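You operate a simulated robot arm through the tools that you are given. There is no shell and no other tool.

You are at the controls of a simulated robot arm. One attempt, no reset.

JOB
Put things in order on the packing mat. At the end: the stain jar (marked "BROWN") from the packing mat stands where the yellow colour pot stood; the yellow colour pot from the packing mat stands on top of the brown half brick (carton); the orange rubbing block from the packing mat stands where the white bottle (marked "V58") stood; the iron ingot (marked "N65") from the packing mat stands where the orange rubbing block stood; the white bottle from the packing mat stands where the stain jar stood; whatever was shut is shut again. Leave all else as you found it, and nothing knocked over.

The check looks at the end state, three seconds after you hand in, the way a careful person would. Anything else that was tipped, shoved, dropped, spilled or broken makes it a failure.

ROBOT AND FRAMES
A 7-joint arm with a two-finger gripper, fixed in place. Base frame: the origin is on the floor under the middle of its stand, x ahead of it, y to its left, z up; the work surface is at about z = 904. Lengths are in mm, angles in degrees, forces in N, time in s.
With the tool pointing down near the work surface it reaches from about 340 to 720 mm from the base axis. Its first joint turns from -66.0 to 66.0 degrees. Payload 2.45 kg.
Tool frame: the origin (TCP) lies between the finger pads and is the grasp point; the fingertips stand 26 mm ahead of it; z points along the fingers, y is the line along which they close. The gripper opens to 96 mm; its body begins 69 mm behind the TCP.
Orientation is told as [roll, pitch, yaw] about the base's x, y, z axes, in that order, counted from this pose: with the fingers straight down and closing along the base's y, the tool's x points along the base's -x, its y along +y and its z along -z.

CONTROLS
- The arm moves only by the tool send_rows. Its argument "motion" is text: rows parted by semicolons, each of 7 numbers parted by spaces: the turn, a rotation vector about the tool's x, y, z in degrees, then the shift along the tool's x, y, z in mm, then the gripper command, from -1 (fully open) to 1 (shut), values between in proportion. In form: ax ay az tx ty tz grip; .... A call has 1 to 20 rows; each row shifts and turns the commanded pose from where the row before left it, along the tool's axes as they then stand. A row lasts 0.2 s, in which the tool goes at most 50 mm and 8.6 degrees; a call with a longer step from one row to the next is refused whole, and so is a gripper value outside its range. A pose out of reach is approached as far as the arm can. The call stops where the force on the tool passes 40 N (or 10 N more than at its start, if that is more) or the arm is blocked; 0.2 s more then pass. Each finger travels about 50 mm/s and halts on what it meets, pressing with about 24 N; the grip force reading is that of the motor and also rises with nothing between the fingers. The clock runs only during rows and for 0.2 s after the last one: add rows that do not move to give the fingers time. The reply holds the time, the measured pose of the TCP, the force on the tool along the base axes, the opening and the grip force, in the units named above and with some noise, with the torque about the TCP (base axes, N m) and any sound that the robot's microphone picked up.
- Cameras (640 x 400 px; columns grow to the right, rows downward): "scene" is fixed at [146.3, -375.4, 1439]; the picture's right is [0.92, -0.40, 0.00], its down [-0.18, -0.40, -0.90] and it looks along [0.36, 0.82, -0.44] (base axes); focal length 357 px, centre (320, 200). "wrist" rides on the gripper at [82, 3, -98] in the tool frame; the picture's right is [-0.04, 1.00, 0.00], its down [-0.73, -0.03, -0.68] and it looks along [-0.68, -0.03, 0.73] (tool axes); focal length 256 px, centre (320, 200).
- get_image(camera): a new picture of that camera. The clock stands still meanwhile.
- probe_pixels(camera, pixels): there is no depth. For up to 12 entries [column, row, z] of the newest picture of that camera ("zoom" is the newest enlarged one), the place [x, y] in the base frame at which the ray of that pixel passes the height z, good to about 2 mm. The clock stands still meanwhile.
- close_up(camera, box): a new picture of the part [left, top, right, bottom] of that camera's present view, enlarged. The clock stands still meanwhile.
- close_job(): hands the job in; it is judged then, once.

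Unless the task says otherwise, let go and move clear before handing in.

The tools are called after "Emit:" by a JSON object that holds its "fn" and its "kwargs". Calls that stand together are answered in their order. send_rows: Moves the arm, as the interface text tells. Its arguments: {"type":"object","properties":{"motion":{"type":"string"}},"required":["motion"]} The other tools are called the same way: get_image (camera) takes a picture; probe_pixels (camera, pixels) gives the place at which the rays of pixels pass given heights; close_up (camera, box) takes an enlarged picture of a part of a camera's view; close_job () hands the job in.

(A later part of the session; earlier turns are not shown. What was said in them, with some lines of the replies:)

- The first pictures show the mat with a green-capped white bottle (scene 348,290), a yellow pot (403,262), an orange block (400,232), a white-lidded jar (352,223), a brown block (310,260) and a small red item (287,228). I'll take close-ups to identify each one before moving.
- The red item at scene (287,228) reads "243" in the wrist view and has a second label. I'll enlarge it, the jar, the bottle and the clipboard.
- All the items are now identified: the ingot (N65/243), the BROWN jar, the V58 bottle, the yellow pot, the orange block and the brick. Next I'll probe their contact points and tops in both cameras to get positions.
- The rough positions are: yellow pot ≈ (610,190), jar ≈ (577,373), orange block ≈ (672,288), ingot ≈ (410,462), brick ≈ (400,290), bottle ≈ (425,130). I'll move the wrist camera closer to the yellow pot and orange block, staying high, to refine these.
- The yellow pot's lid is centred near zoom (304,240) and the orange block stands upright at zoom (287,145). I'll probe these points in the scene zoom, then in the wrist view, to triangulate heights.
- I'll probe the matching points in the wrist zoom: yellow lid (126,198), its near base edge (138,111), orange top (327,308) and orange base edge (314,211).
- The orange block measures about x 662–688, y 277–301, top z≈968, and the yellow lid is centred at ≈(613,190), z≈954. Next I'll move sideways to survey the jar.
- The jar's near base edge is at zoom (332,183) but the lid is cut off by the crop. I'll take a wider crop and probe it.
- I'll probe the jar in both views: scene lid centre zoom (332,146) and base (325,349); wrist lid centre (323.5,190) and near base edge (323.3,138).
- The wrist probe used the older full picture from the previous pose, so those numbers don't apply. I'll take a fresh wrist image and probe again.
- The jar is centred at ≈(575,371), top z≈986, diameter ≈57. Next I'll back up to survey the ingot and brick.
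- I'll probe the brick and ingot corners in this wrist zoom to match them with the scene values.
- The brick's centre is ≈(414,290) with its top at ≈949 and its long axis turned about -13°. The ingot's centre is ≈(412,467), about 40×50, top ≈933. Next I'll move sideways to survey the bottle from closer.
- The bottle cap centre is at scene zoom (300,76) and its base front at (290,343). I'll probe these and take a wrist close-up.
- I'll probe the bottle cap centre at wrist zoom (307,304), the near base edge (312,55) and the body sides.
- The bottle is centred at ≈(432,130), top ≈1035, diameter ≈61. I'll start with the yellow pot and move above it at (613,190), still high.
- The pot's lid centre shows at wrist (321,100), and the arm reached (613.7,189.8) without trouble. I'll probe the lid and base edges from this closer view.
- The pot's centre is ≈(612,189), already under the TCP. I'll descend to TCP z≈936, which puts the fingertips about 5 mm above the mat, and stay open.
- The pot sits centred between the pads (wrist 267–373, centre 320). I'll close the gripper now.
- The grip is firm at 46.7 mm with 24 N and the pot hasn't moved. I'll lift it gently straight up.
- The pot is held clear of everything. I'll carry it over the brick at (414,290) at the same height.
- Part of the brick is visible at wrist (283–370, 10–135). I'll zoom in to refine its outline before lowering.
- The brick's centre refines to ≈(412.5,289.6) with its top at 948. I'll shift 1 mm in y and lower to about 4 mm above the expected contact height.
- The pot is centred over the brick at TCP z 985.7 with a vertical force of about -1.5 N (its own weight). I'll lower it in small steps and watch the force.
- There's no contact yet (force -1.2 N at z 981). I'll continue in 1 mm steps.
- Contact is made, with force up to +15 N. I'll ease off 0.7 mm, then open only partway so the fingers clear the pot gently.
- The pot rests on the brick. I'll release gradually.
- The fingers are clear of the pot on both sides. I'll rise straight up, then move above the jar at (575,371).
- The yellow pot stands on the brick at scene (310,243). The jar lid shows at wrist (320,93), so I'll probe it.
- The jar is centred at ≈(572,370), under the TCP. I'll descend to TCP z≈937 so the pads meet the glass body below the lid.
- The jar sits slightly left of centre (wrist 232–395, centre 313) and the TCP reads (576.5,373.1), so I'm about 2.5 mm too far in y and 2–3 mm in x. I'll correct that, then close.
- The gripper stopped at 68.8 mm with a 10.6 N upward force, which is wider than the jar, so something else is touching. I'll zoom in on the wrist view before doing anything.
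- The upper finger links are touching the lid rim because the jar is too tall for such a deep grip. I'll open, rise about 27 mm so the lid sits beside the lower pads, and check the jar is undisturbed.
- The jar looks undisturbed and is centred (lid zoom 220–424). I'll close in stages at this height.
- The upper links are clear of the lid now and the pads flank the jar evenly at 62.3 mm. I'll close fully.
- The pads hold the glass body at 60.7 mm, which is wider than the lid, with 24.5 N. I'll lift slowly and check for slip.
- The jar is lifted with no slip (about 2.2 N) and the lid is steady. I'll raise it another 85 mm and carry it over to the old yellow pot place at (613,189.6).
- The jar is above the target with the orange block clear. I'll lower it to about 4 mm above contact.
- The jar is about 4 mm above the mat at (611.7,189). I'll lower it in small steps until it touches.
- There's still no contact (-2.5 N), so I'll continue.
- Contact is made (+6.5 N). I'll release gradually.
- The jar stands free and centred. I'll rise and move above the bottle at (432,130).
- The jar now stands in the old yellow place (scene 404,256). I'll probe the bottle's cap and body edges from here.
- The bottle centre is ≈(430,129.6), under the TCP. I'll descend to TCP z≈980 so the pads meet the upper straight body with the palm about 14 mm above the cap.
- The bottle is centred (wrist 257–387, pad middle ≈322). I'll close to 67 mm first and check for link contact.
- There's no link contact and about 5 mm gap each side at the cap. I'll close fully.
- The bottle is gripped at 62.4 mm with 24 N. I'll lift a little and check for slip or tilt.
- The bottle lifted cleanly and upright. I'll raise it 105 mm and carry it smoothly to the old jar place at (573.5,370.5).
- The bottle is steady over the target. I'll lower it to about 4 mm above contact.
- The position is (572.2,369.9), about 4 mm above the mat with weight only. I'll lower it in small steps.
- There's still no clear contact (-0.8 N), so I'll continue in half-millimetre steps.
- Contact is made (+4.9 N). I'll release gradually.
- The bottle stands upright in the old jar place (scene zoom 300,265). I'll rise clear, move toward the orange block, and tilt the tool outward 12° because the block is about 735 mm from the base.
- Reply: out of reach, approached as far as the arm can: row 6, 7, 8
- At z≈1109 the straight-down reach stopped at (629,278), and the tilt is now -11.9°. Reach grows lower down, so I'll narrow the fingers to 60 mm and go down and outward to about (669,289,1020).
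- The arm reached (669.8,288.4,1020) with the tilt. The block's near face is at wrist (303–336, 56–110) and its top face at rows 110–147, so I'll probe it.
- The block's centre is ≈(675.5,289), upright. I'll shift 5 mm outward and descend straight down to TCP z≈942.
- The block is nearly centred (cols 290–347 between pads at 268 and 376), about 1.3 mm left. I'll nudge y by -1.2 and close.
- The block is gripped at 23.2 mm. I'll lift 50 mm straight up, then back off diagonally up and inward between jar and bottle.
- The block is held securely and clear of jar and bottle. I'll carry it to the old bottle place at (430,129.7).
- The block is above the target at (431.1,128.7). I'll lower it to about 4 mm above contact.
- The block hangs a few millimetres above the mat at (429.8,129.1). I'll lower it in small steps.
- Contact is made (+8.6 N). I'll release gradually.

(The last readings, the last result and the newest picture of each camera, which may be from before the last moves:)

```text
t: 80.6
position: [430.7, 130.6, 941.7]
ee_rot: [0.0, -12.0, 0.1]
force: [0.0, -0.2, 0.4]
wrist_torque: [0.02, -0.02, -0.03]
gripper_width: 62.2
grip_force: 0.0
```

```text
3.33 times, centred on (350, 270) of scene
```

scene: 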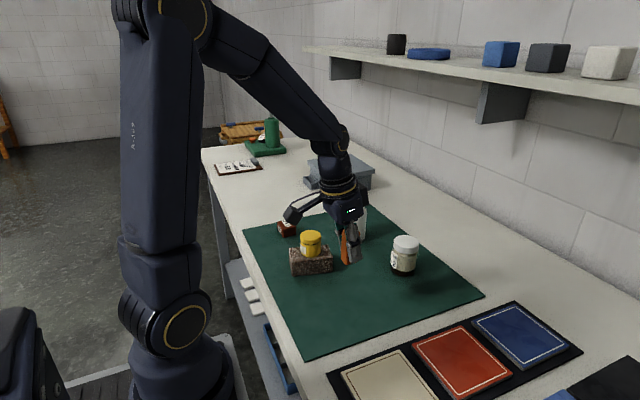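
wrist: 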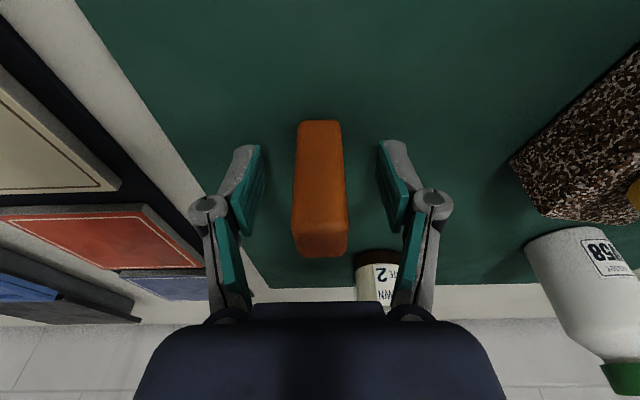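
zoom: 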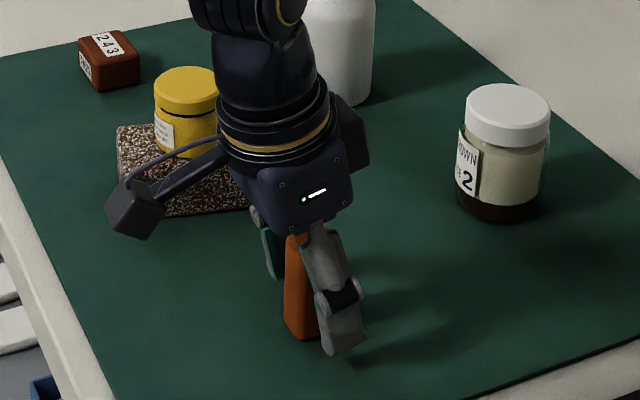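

The orange block stands upright and free in the old bottle place. I'll rise 148 mm and travel over to the ingot at (409,468), keeping the 12° tilt.

Emit:
{"fn": "send_rows", "kwargs": {"motion": "0 0 0 -1.66 0 -7.82 -0.4; 0 0 0 -4.16 0 -19.56 -0.5; 0 0 0 -6.24 0 -29.34 -0.6; 0 0 0 -6.24 0 -29.34 -0.7; 0 0 0 -6.24 0 -29.34 -0.7; 0 0 0 -6.24 0 -29.34 -0.7; 0 0 0 2.28 20 -0.485 -0.7; 0 0 0 2.28 40 -0.485 -0.7; 0 0 0 2.28 40 -0.485 -0.7; 0 0 0 2.28 40 -0.485 -0.7; 0 0 0 2.28 40 -0.485 -0.7; 0 0 0 2.28 40 -0.485 -0.7; 0 0 0 2.28 40 -0.485 -0.7; 0 0 0 2.28 40 -0.485 -0.7; 0 0 0 2.28 38 -0.485 -0.7; 0 0 0 0 0 0 -0.7; 0 0 0 0 0 0 -0.7; 0 0 0 0 0 0 -0.7"}}

Emit:
{"fn": "get_image", "kwargs": {"camera": "wrist"}}

Emit:
{"fn": "get_image", "kwargs": {"camera": "scene"}}

```text
t: 84.4
position: [407.6, 467.3, 1088.8]
ee_rot: [0.0, -12.0, 0.0]
force: [-0.1, 0.0, 0.1]
wrist_torque: [-0.01, 0.0, 0.0]
gripper_width: 81.7
grip_force: 0.0
```

```text
taken
```

wrist: 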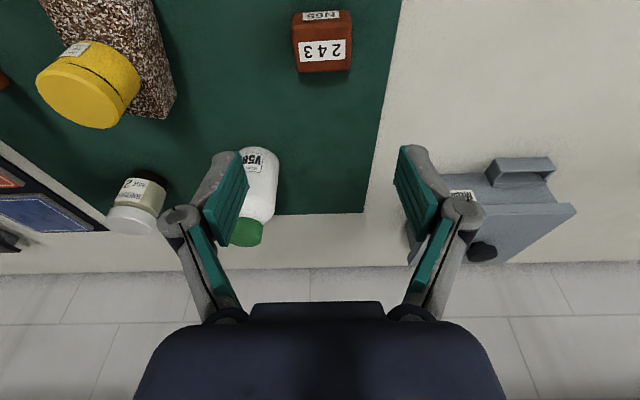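

```text
taken
```

scene: 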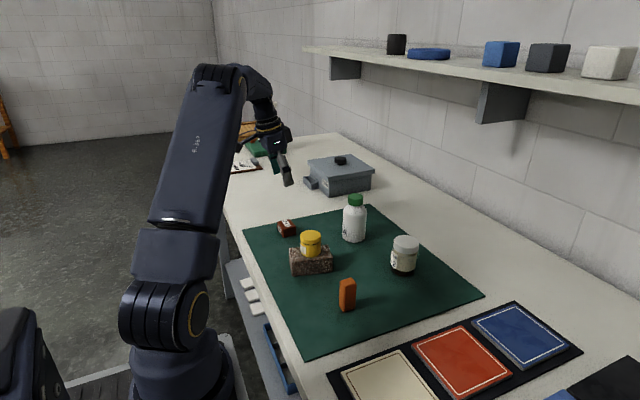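

The block, bottle, jar and pot all stand where intended. Now I'll zoom in on the ingot at wrist (322,43) to refine its position.

Emit:
{"fn": "close_up", "kwargs": {"camera": "wrist", "box": [270, 0, 380, 90]}}

Emit:
{"fn": "probe_pixels", "kwargs": {"camera": "wrist", "pixels": [[296, 12, 904], [351, 10, 904], [292, 26, 932], [351, 22, 932], [351, 70, 932], [297, 73, 932]]}}

```text
4.44 times, centred on (325, 45) of wrist
```

zoom: 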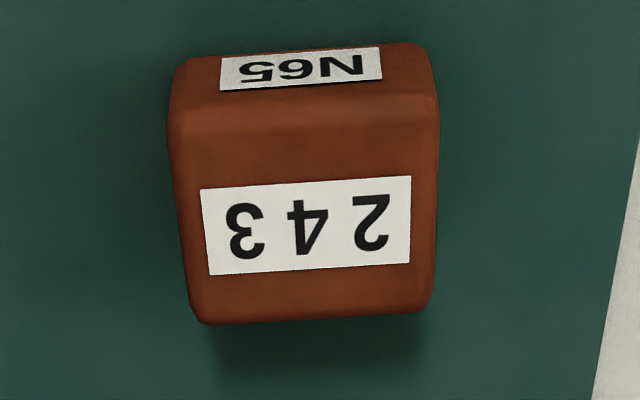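

```text
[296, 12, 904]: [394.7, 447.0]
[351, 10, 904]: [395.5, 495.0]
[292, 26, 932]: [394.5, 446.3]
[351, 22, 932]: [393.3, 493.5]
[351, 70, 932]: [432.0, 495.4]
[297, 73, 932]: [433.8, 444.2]
```

The ingot's centre is ≈(414,470). I'll correct by about (+2.5,+2.6) and descend to roughly 7 mm above the grasp height, then check.

Emit:
{"fn": "send_rows", "kwargs": {"motion": "0 0 0 -2.45 2.6 0.52 -0.7; 0 0 0 7.28 0 34.23 -0.7; 0 0 0 7.28 0 34.23 -0.7; 0 0 0 7.28 0 34.23 -0.7; 0 0 0 5.2 0 24.45 -0.7; 0 0 0 2.08 0 9.78 -0.7; 0 0 0 0.83 0 3.91 -0.7; 0 0 0 0 0 0 -0.7; 0 0 0 0 0 0 -0.7"}}

Emit:
{"fn": "get_image", "kwargs": {"camera": "wrist"}}

Emit:
{"fn": "close_up", "kwargs": {"camera": "scene", "box": [230, 170, 350, 270]}}

```text
t: 86.4
position: [410.7, 469.7, 945.3]
ee_rot: [0.0, -12.1, 0.0]
force: [0.1, 1.0, 0.2]
wrist_torque: [-0.02, 0.0, -0.01]
gripper_width: 81.6
grip_force: 0.0
```

```text
taken
```

wrist: 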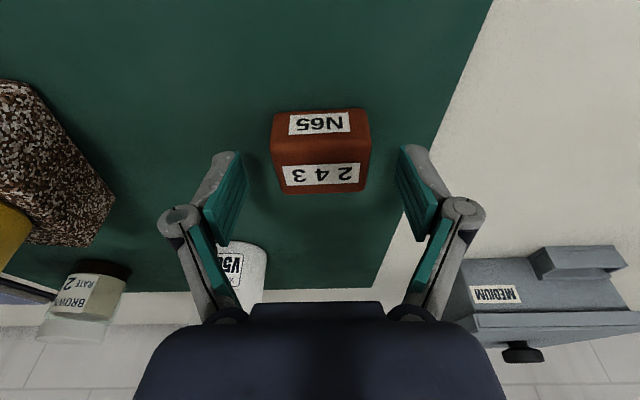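

```text
4.00 times, centred on (290, 220) of scene
```

zoom: 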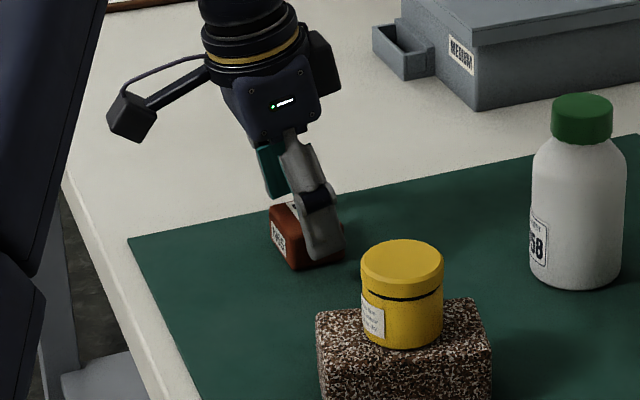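

The ingot is centred between the pads (271–372 versus pad middle 321). I'll descend the last 7 mm and close in stages.

Emit:
{"fn": "send_rows", "kwargs": {"motion": "0 0 0 0.83 0 3.91 -0.7; 0 0 0 0.62 0 2.93 -0.7; 0 0 0 0 0 0 -0.4; 0 0 0 0 0 0 -0.2; 0 0 0 0 0 0 -0.1; 0 0 0 0 0 0 0.1; 0 0 0 0 0 0 1; 0 0 0 0 0 0 1; 0 0 0 0 0 0 1"}}

Emit:
{"fn": "get_image", "kwargs": {"camera": "wrist"}}

Emit:
{"fn": "close_up", "kwargs": {"camera": "scene", "box": [230, 170, 350, 270]}}

```text
t: 88.4
position: [410.7, 469.2, 938.9]
ee_rot: [0.1, -12.0, 0.0]
force: [-0.6, 5.2, 2.3]
wrist_torque: [-0.04, -0.04, -0.02]
gripper_width: 49.9
grip_force: 24.1
```

```text
taken
```

wrist: 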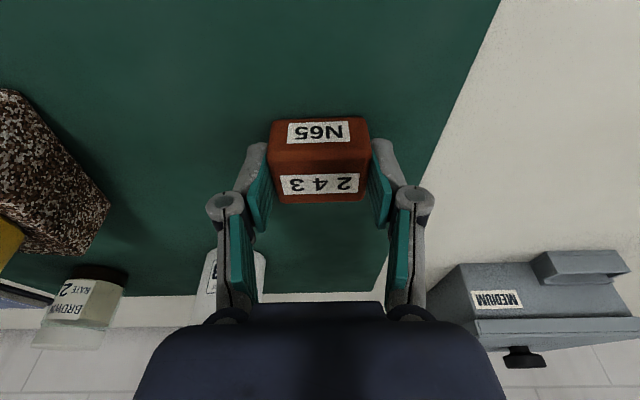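

```text
4.00 times, centred on (290, 220) of scene
```

zoom: 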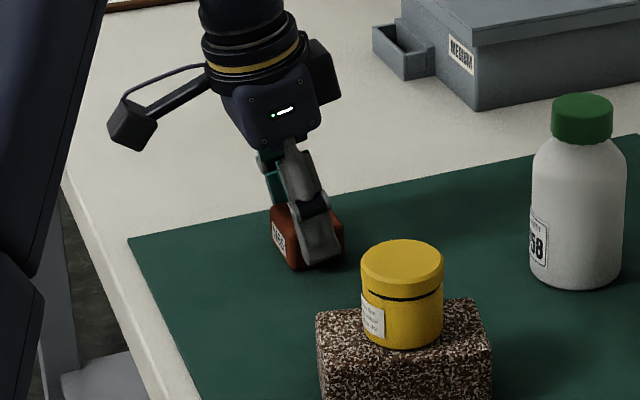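

The ingot is gripped at 49.9 mm. I'll lift slowly and check.

Emit:
{"fn": "send_rows", "kwargs": {"motion": "0 0 0 -0.42 0 -1.96 1; 0 0 0 -0.83 0 -3.91 1; 0 0 0 -1.66 0 -7.82 1; 0 0 0 -3.12 0 -14.67 1; 0 0 0 0 0 0 1; 0 0 0 0 0 0 1"}}

Emit:
{"fn": "close_up", "kwargs": {"camera": "wrist", "box": [200, 90, 440, 240]}}

Emit:
{"fn": "close_up", "kwargs": {"camera": "scene", "box": [260, 190, 330, 250]}}

```text
t: 89.8
position: [410.5, 469.2, 967.4]
ee_rot: [0.0, -12.0, 0.1]
force: [-0.4, -0.3, -4.3]
wrist_torque: [0.01, 0.04, 0.0]
gripper_width: 49.7
grip_force: 24.7
```

```text
2.67 times, centred on (320, 165) of wrist
```

zoom: 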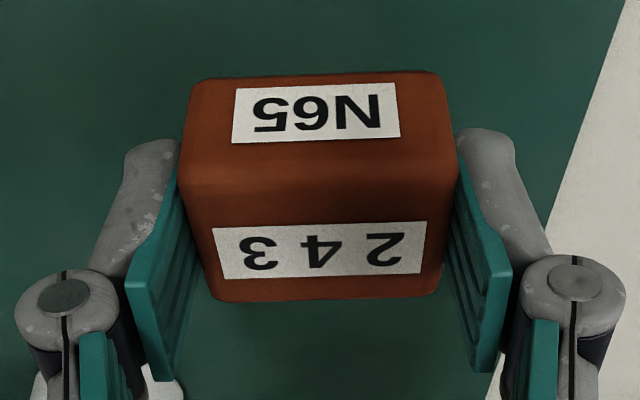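

```text
6.67 times, centred on (295, 220) of scene
```

zoom: 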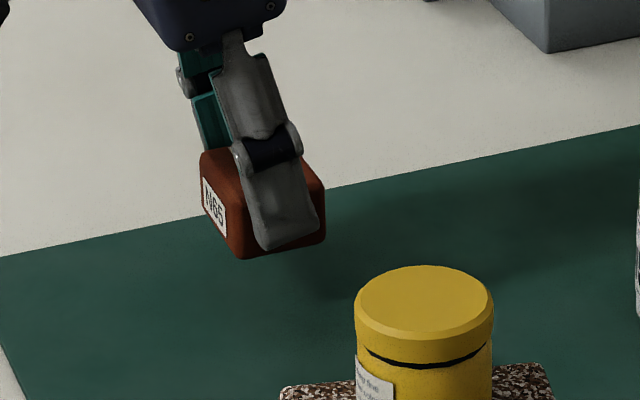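

The ingot is held level with a weight of about 4.3 N. I'll carry it around the bottle: up to z≈1050, via (500,300), then (573,258) over the gap by the jar, to (640,268).

Emit:
{"fn": "send_rows", "kwargs": {"motion": "0 0 0 -5.2 0 -24.45 1; 0 0 0 -6.24 0 -29.34 1; 0 0 0 -5.82 0 -27.39 1; 0 0 0 -8.75 -16.9 1.86 1; 0 0 0 -17.51 -33.8 3.72 1; 0 0 0 -17.51 -33.8 3.72 1; 0 0 0 -17.51 -33.8 3.72 1; 0 0 0 -17.51 -33.8 3.72 1; 0 0 0 -8.75 -16.9 1.86 1; 0 0 0 -23.8 -14 5.06 1; 0 0 0 -23.8 -14 5.06 1; 0 0 0 -23.8 -14 5.06 1; 0 0 0 -21.15 3.33 7.9 1; 0 0 0 -21.15 3.33 7.9 1; 0 0 0 -21.15 3.33 7.9 1; 0 0 0 0 0 0 1; 0 0 0 0 0 0 1; 0 0 0 0 0 0 1"}}

Emit:
{"fn": "get_image", "kwargs": {"camera": "wrist"}}

Emit:
{"fn": "get_image", "kwargs": {"camera": "scene"}}

```text
t: 93.6
position: [641.6, 268.4, 1040.4]
ee_rot: [0.0, -12.0, 0.1]
force: [0.0, 0.2, -5.0]
wrist_torque: [0.02, 0.0, -0.01]
gripper_width: 49.7
grip_force: 24.4
```

```text
taken
```

wrist: 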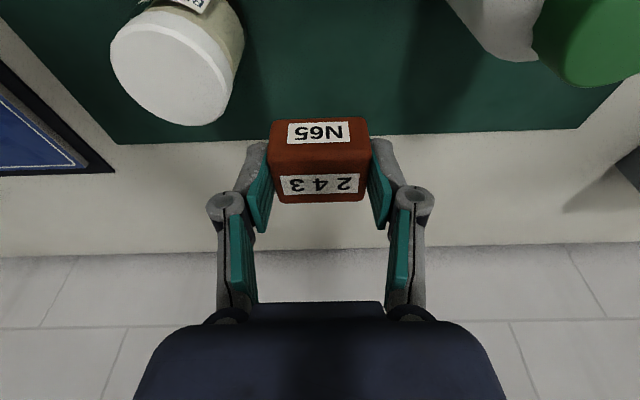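

```text
taken
```

scene: 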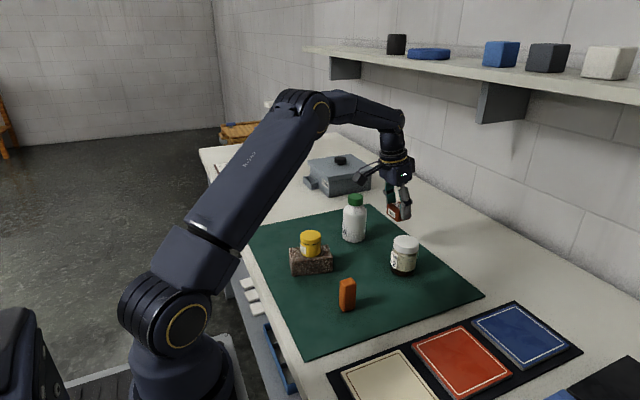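

The ingot is steady at (641.6,268.4,1040). I'll move to above the old orange place with TCP target (672.2,289) and lower to about 4 mm above the mat.

Emit:
{"fn": "send_rows", "kwargs": {"motion": "0 0 0 -6.17 6.87 20.05 1; 0 0 0 -6.17 6.87 20.05 1; 0 0 0 -6.17 6.87 20.05 1; 0 0 0 0 0 0 1; 0 0 0 4.16 0 19.56 1; 0 0 0 2.91 0 13.69 1; 0 0 0 1.66 0 7.82 1; 0 0 0 0 0 0 1; 0 0 0 0 0 0 1"}}

Emit:
{"fn": "get_image", "kwargs": {"camera": "wrist"}}

Emit:
{"fn": "close_up", "kwargs": {"camera": "scene", "box": [340, 160, 460, 280]}}

```text
t: 95.6
position: [673.3, 289.5, 942.8]
ee_rot: [-0.1, -11.9, -0.1]
force: [-0.2, -0.4, -4.0]
wrist_torque: [-0.03, -0.01, 0.01]
gripper_width: 50.0
grip_force: 24.3
```

```text
taken
```

wrist: 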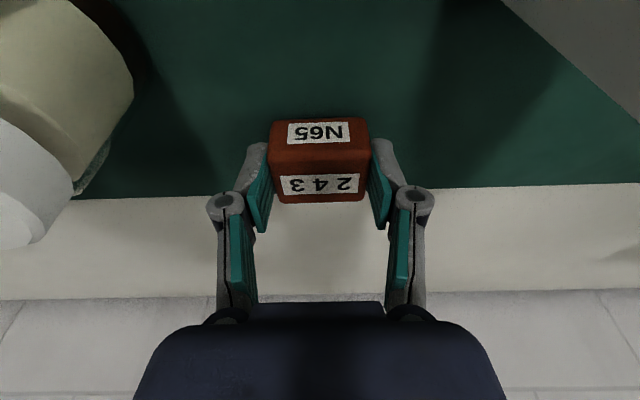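

```text
3.33 times, centred on (400, 220) of scene
```

zoom: 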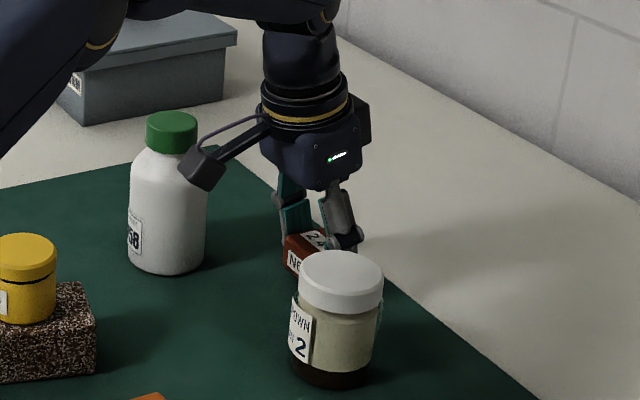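

The ingot is over the old orange place at (673.3,289.5), near the mat's far edge. I'll check where that edge is before setting it down.

Emit:
{"fn": "probe_pixels", "kwargs": {"camera": "wrist", "pixels": [[200, 196, 904], [440, 187, 904], [318, 191.5, 904], [270, 125, 915], [370, 123, 915], [364, 201, 937], [278, 203, 937]]}}

```text
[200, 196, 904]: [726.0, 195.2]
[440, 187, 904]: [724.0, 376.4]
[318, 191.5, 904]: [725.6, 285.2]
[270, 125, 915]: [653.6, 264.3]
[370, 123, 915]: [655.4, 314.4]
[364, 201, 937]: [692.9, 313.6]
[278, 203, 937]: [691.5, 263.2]
```

The mat edge is at x≈725, so the ingot will sit fully on the mat, centred at ≈(674,289). I'll lower it in small steps.

Emit:
{"fn": "send_rows", "kwargs": {"motion": "0 0 0 0.21 0 0.98 1; 0 0 0 0.21 0 0.98 1; 0 0 0 0.21 0 0.98 1; 0 0 0 0 0 0 1"}}

Emit:
{"fn": "send_rows", "kwargs": {"motion": "0 0 0 0.12 0 0.59 1; 0 0 0 0 0 0 1"}}

Emit:
{"fn": "send_rows", "kwargs": {"motion": "0 0 0 0.12 0 0.59 1; 0 0 0 0 0 0 1"}}

```text
t: 96.6
position: [671.8, 289.8, 940.5]
ee_rot: [0.1, -12.1, -0.1]
force: [0.0, -0.2, -4.2]
wrist_torque: [0.02, 0.06, 0.02]
gripper_width: 49.6
grip_force: 24.1
```

```text
t: 97.2
position: [671.9, 289.8, 939.9]
ee_rot: [0.1, -12.0, 0.1]
force: [-0.7, -0.3, -4.7]
wrist_torque: [0.0, 0.02, -0.01]
gripper_width: 49.8
grip_force: 23.8
```

```text
t: 97.8
position: [671.1, 290.2, 938.6]
ee_rot: [0.0, -12.0, 0.1]
force: [-1.5, -1.4, -0.2]
wrist_torque: [0.03, 0.04, 0.03]
gripper_width: 49.7
grip_force: 23.6
```

The weight is just being taken (-0.2 N). One more small step should confirm contact.

Emit:
{"fn": "send_rows", "kwargs": {"motion": "0 0 0 0.1 0 0.49 1; 0 0 0 0 0 0 1"}}

```text
t: 98.4
position: [671.8, 288.6, 940.1]
ee_rot: [0.0, -12.2, -0.1]
force: [-5.0, -2.4, 5.4]
wrist_torque: [0.13, 0.15, 0.08]
gripper_width: 49.7
grip_force: 24.3
```

The ingot is seated. I'll release gradually.

Emit:
{"fn": "send_rows", "kwargs": {"motion": "0 0 0 0 0 0 -0.04; 0 0 0 0 0 0 -0.08; 0 0 0 0 0 0 -0.15; 0 0 0 0 0 0 -0.3; 0 0 0 0 0 0 -0.5; 0 0 0 0 0 0 -0.5; 0 0 0 0 0 0 -0.5"}}

Emit:
{"fn": "get_image", "kwargs": {"camera": "wrist"}}

Emit:
{"fn": "close_up", "kwargs": {"camera": "scene", "box": [340, 160, 460, 280]}}

```text
t: 100.0
position: [671.5, 289.4, 938.9]
ee_rot: [-0.1, -12.0, 0.0]
force: [0.1, -0.2, 0.8]
wrist_torque: [0.01, 0.02, 0.01]
gripper_width: 71.7
grip_force: 0.0
```

```text
taken
```

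wrist: 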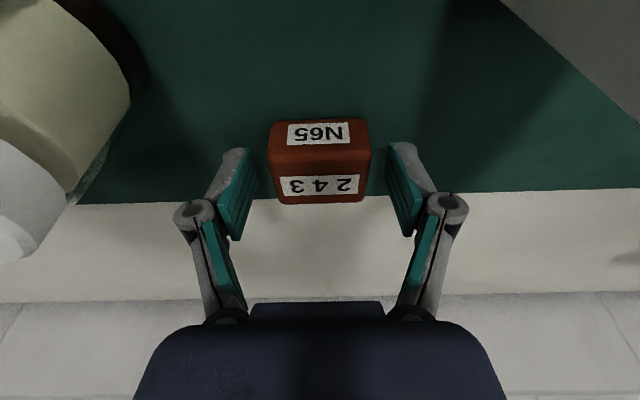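

```text
3.33 times, centred on (400, 220) of scene
```

zoom: 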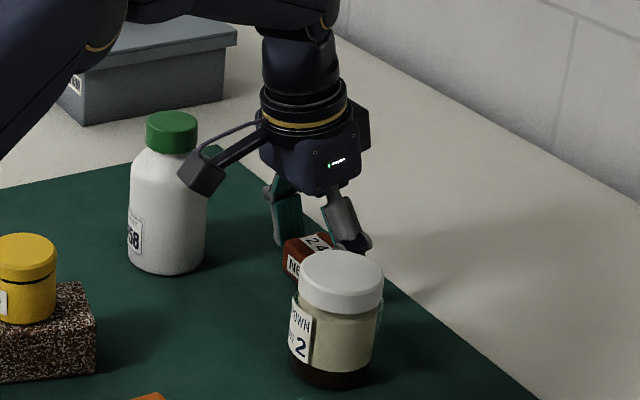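

The ingot stands free with fingers clear on both sides. I'll lift straight up, back off diagonally between jar and bottle, then level the tool.

Emit:
{"fn": "send_rows", "kwargs": {"motion": "0 0 0 -1.66 0 -7.82 -0.5; 0 0 0 -4.16 0 -19.56 -0.5; 0 0 0 -4.57 0 -21.52 -0.3; 0 0 0 14.72 -5 -26.95 -0.1; 0 0 0 14.72 -5 -26.95 -0.05; 0 0 0 14.72 -5 -26.95 -0.05; 0 0 0 34.97 -10 -27.88 -0.05; 0 0 0 34.97 -10 -27.88 -0.05; 0 6 0 0 0 0 -0.05; 0 6 0 0 0 0 -0.05; 0 0 0 30 13 -14 -0.3; 0 0 0 40 18 -14 -0.6; 0 0 0 40 18 -14 -0.9; 0 0 0 40 18 -14 -1; 0 0 0 0 0 0 -1; 0 0 0 0 0 0 -1; 0 0 0 0 0 0 -1"}}

Emit:
{"fn": "get_image", "kwargs": {"camera": "wrist"}}

Emit:
{"fn": "get_image", "kwargs": {"camera": "scene"}}

```text
t: 103.6
position: [381.6, 322.1, 1153.4]
ee_rot: [0.0, 0.1, 0.0]
force: [-0.2, -0.9, 1.1]
wrist_torque: [0.02, -0.02, 0.01]
gripper_width: 95.8
grip_force: 0.0
```

```text
taken
```

wrist: 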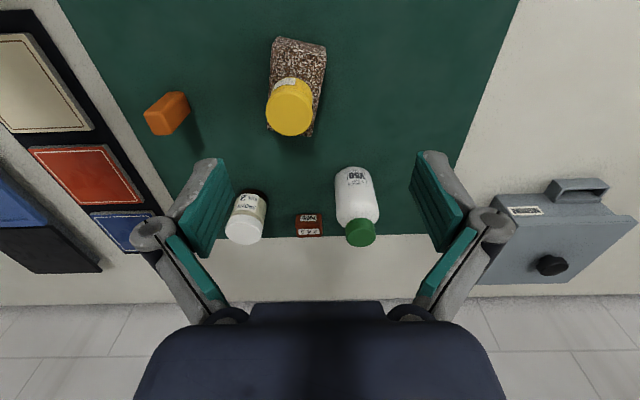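

```text
taken
```

scene: 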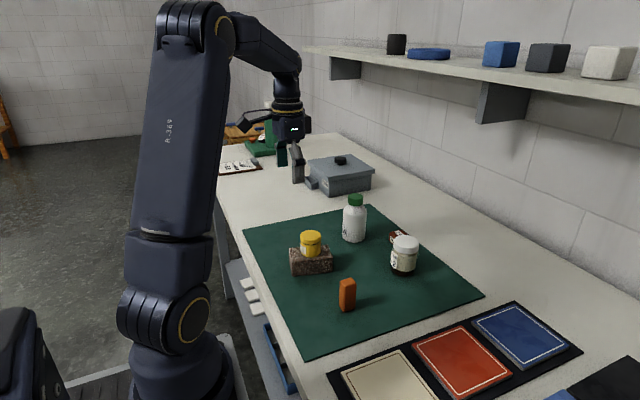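

All five items appear in their new places. I'll check each in close-up and probe positions before handing in.

Emit:
{"fn": "close_up", "kwargs": {"camera": "scene", "box": [270, 185, 450, 320]}}

Emit:
{"fn": "close_up", "kwargs": {"camera": "wrist", "box": [130, 20, 430, 260]}}

Emit:
{"fn": "probe_pixels", "kwargs": {"camera": "wrist", "pixels": [[244, 233, 985], [250, 190, 904], [354, 168, 904], [361, 238, 1035], [290, 114, 998], [309, 216, 933], [178, 92, 904], [164, 119, 968], [300, 38, 904], [326, 50, 904]]}}

```text
2.96 times, centred on (360, 252) of scene
```

zoom: 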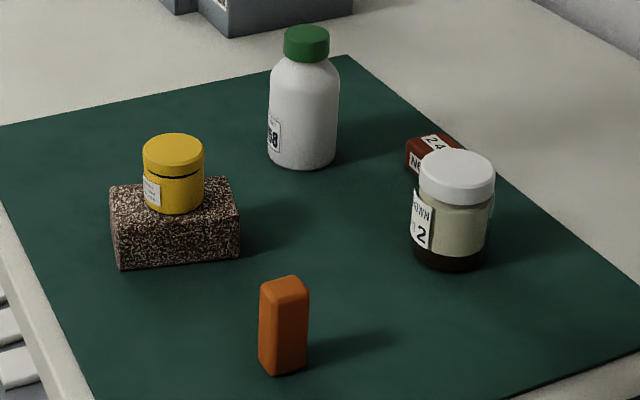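

```text
1.67 times, centred on (280, 140) of wrist
```

zoom: 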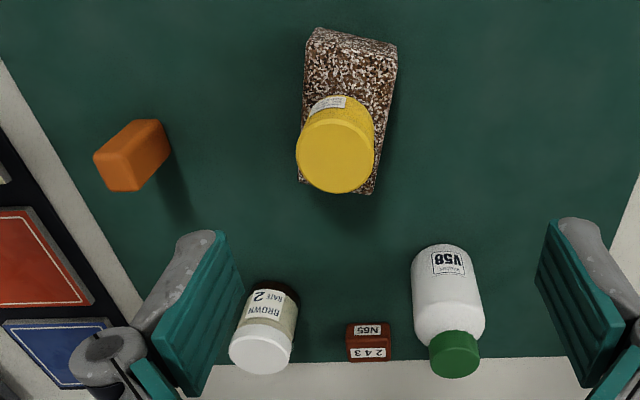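

```text
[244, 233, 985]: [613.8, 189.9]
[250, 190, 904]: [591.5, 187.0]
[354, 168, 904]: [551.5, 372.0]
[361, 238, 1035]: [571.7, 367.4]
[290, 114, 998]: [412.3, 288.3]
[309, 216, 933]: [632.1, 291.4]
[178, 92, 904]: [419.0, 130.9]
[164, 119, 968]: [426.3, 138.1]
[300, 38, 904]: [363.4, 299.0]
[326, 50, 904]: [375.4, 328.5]
```

The probes put each item where it should be:
- **Jar:** (613.8,189.9), at the yellow pot's old place.
- **Bottle:** ≈(572,369), at the jar's old place.
- **Yellow pot:** (412,288), centred on the unmoved brick.
- **Orange block:** ≈(431,130), at the bottle's old place.
- **Ingot:** set down at ≈(674,289), at the block's old place.

Everything is upright, lids and caps are on, and the arm is open and well clear, so I'm handing in.

Emit:
{"fn": "close_job", "kwargs": {}}

```text
The job is handed in.
```

All five items were in their new places when I handed the job in; the check's result hasn't come back. In the last pictures everything stood upright, with lids and caps on and the brick unmoved.

| Item | Now stands | Centre (x, y in mm) |
|---|---|---|
| Stain jar ("BROWN") | where the yellow pot stood | about (614, 190) |
| Yellow colour pot | on top of the brown half brick | about (412, 288) |
| White bottle ("V58") | where the stain jar stood | about (572, 369) |
| Orange rubbing block | where the white bottle stood | about (431, 130) |
| Iron ingot ("N65") | where the orange block stood | about (674, 289) |

- **Jar lid touched:** on my first try at the jar, the upper finger links pressed on the lid rim with about 10 N. I opened, went higher and gripped the glass instead. The jar had not shifted and the lid stayed on.
- **Turned slightly:** the orange block may have turned a few degrees when the fingers closed on it.

I opened no containers, and the gripper was empty and clear of everything at hand-in.
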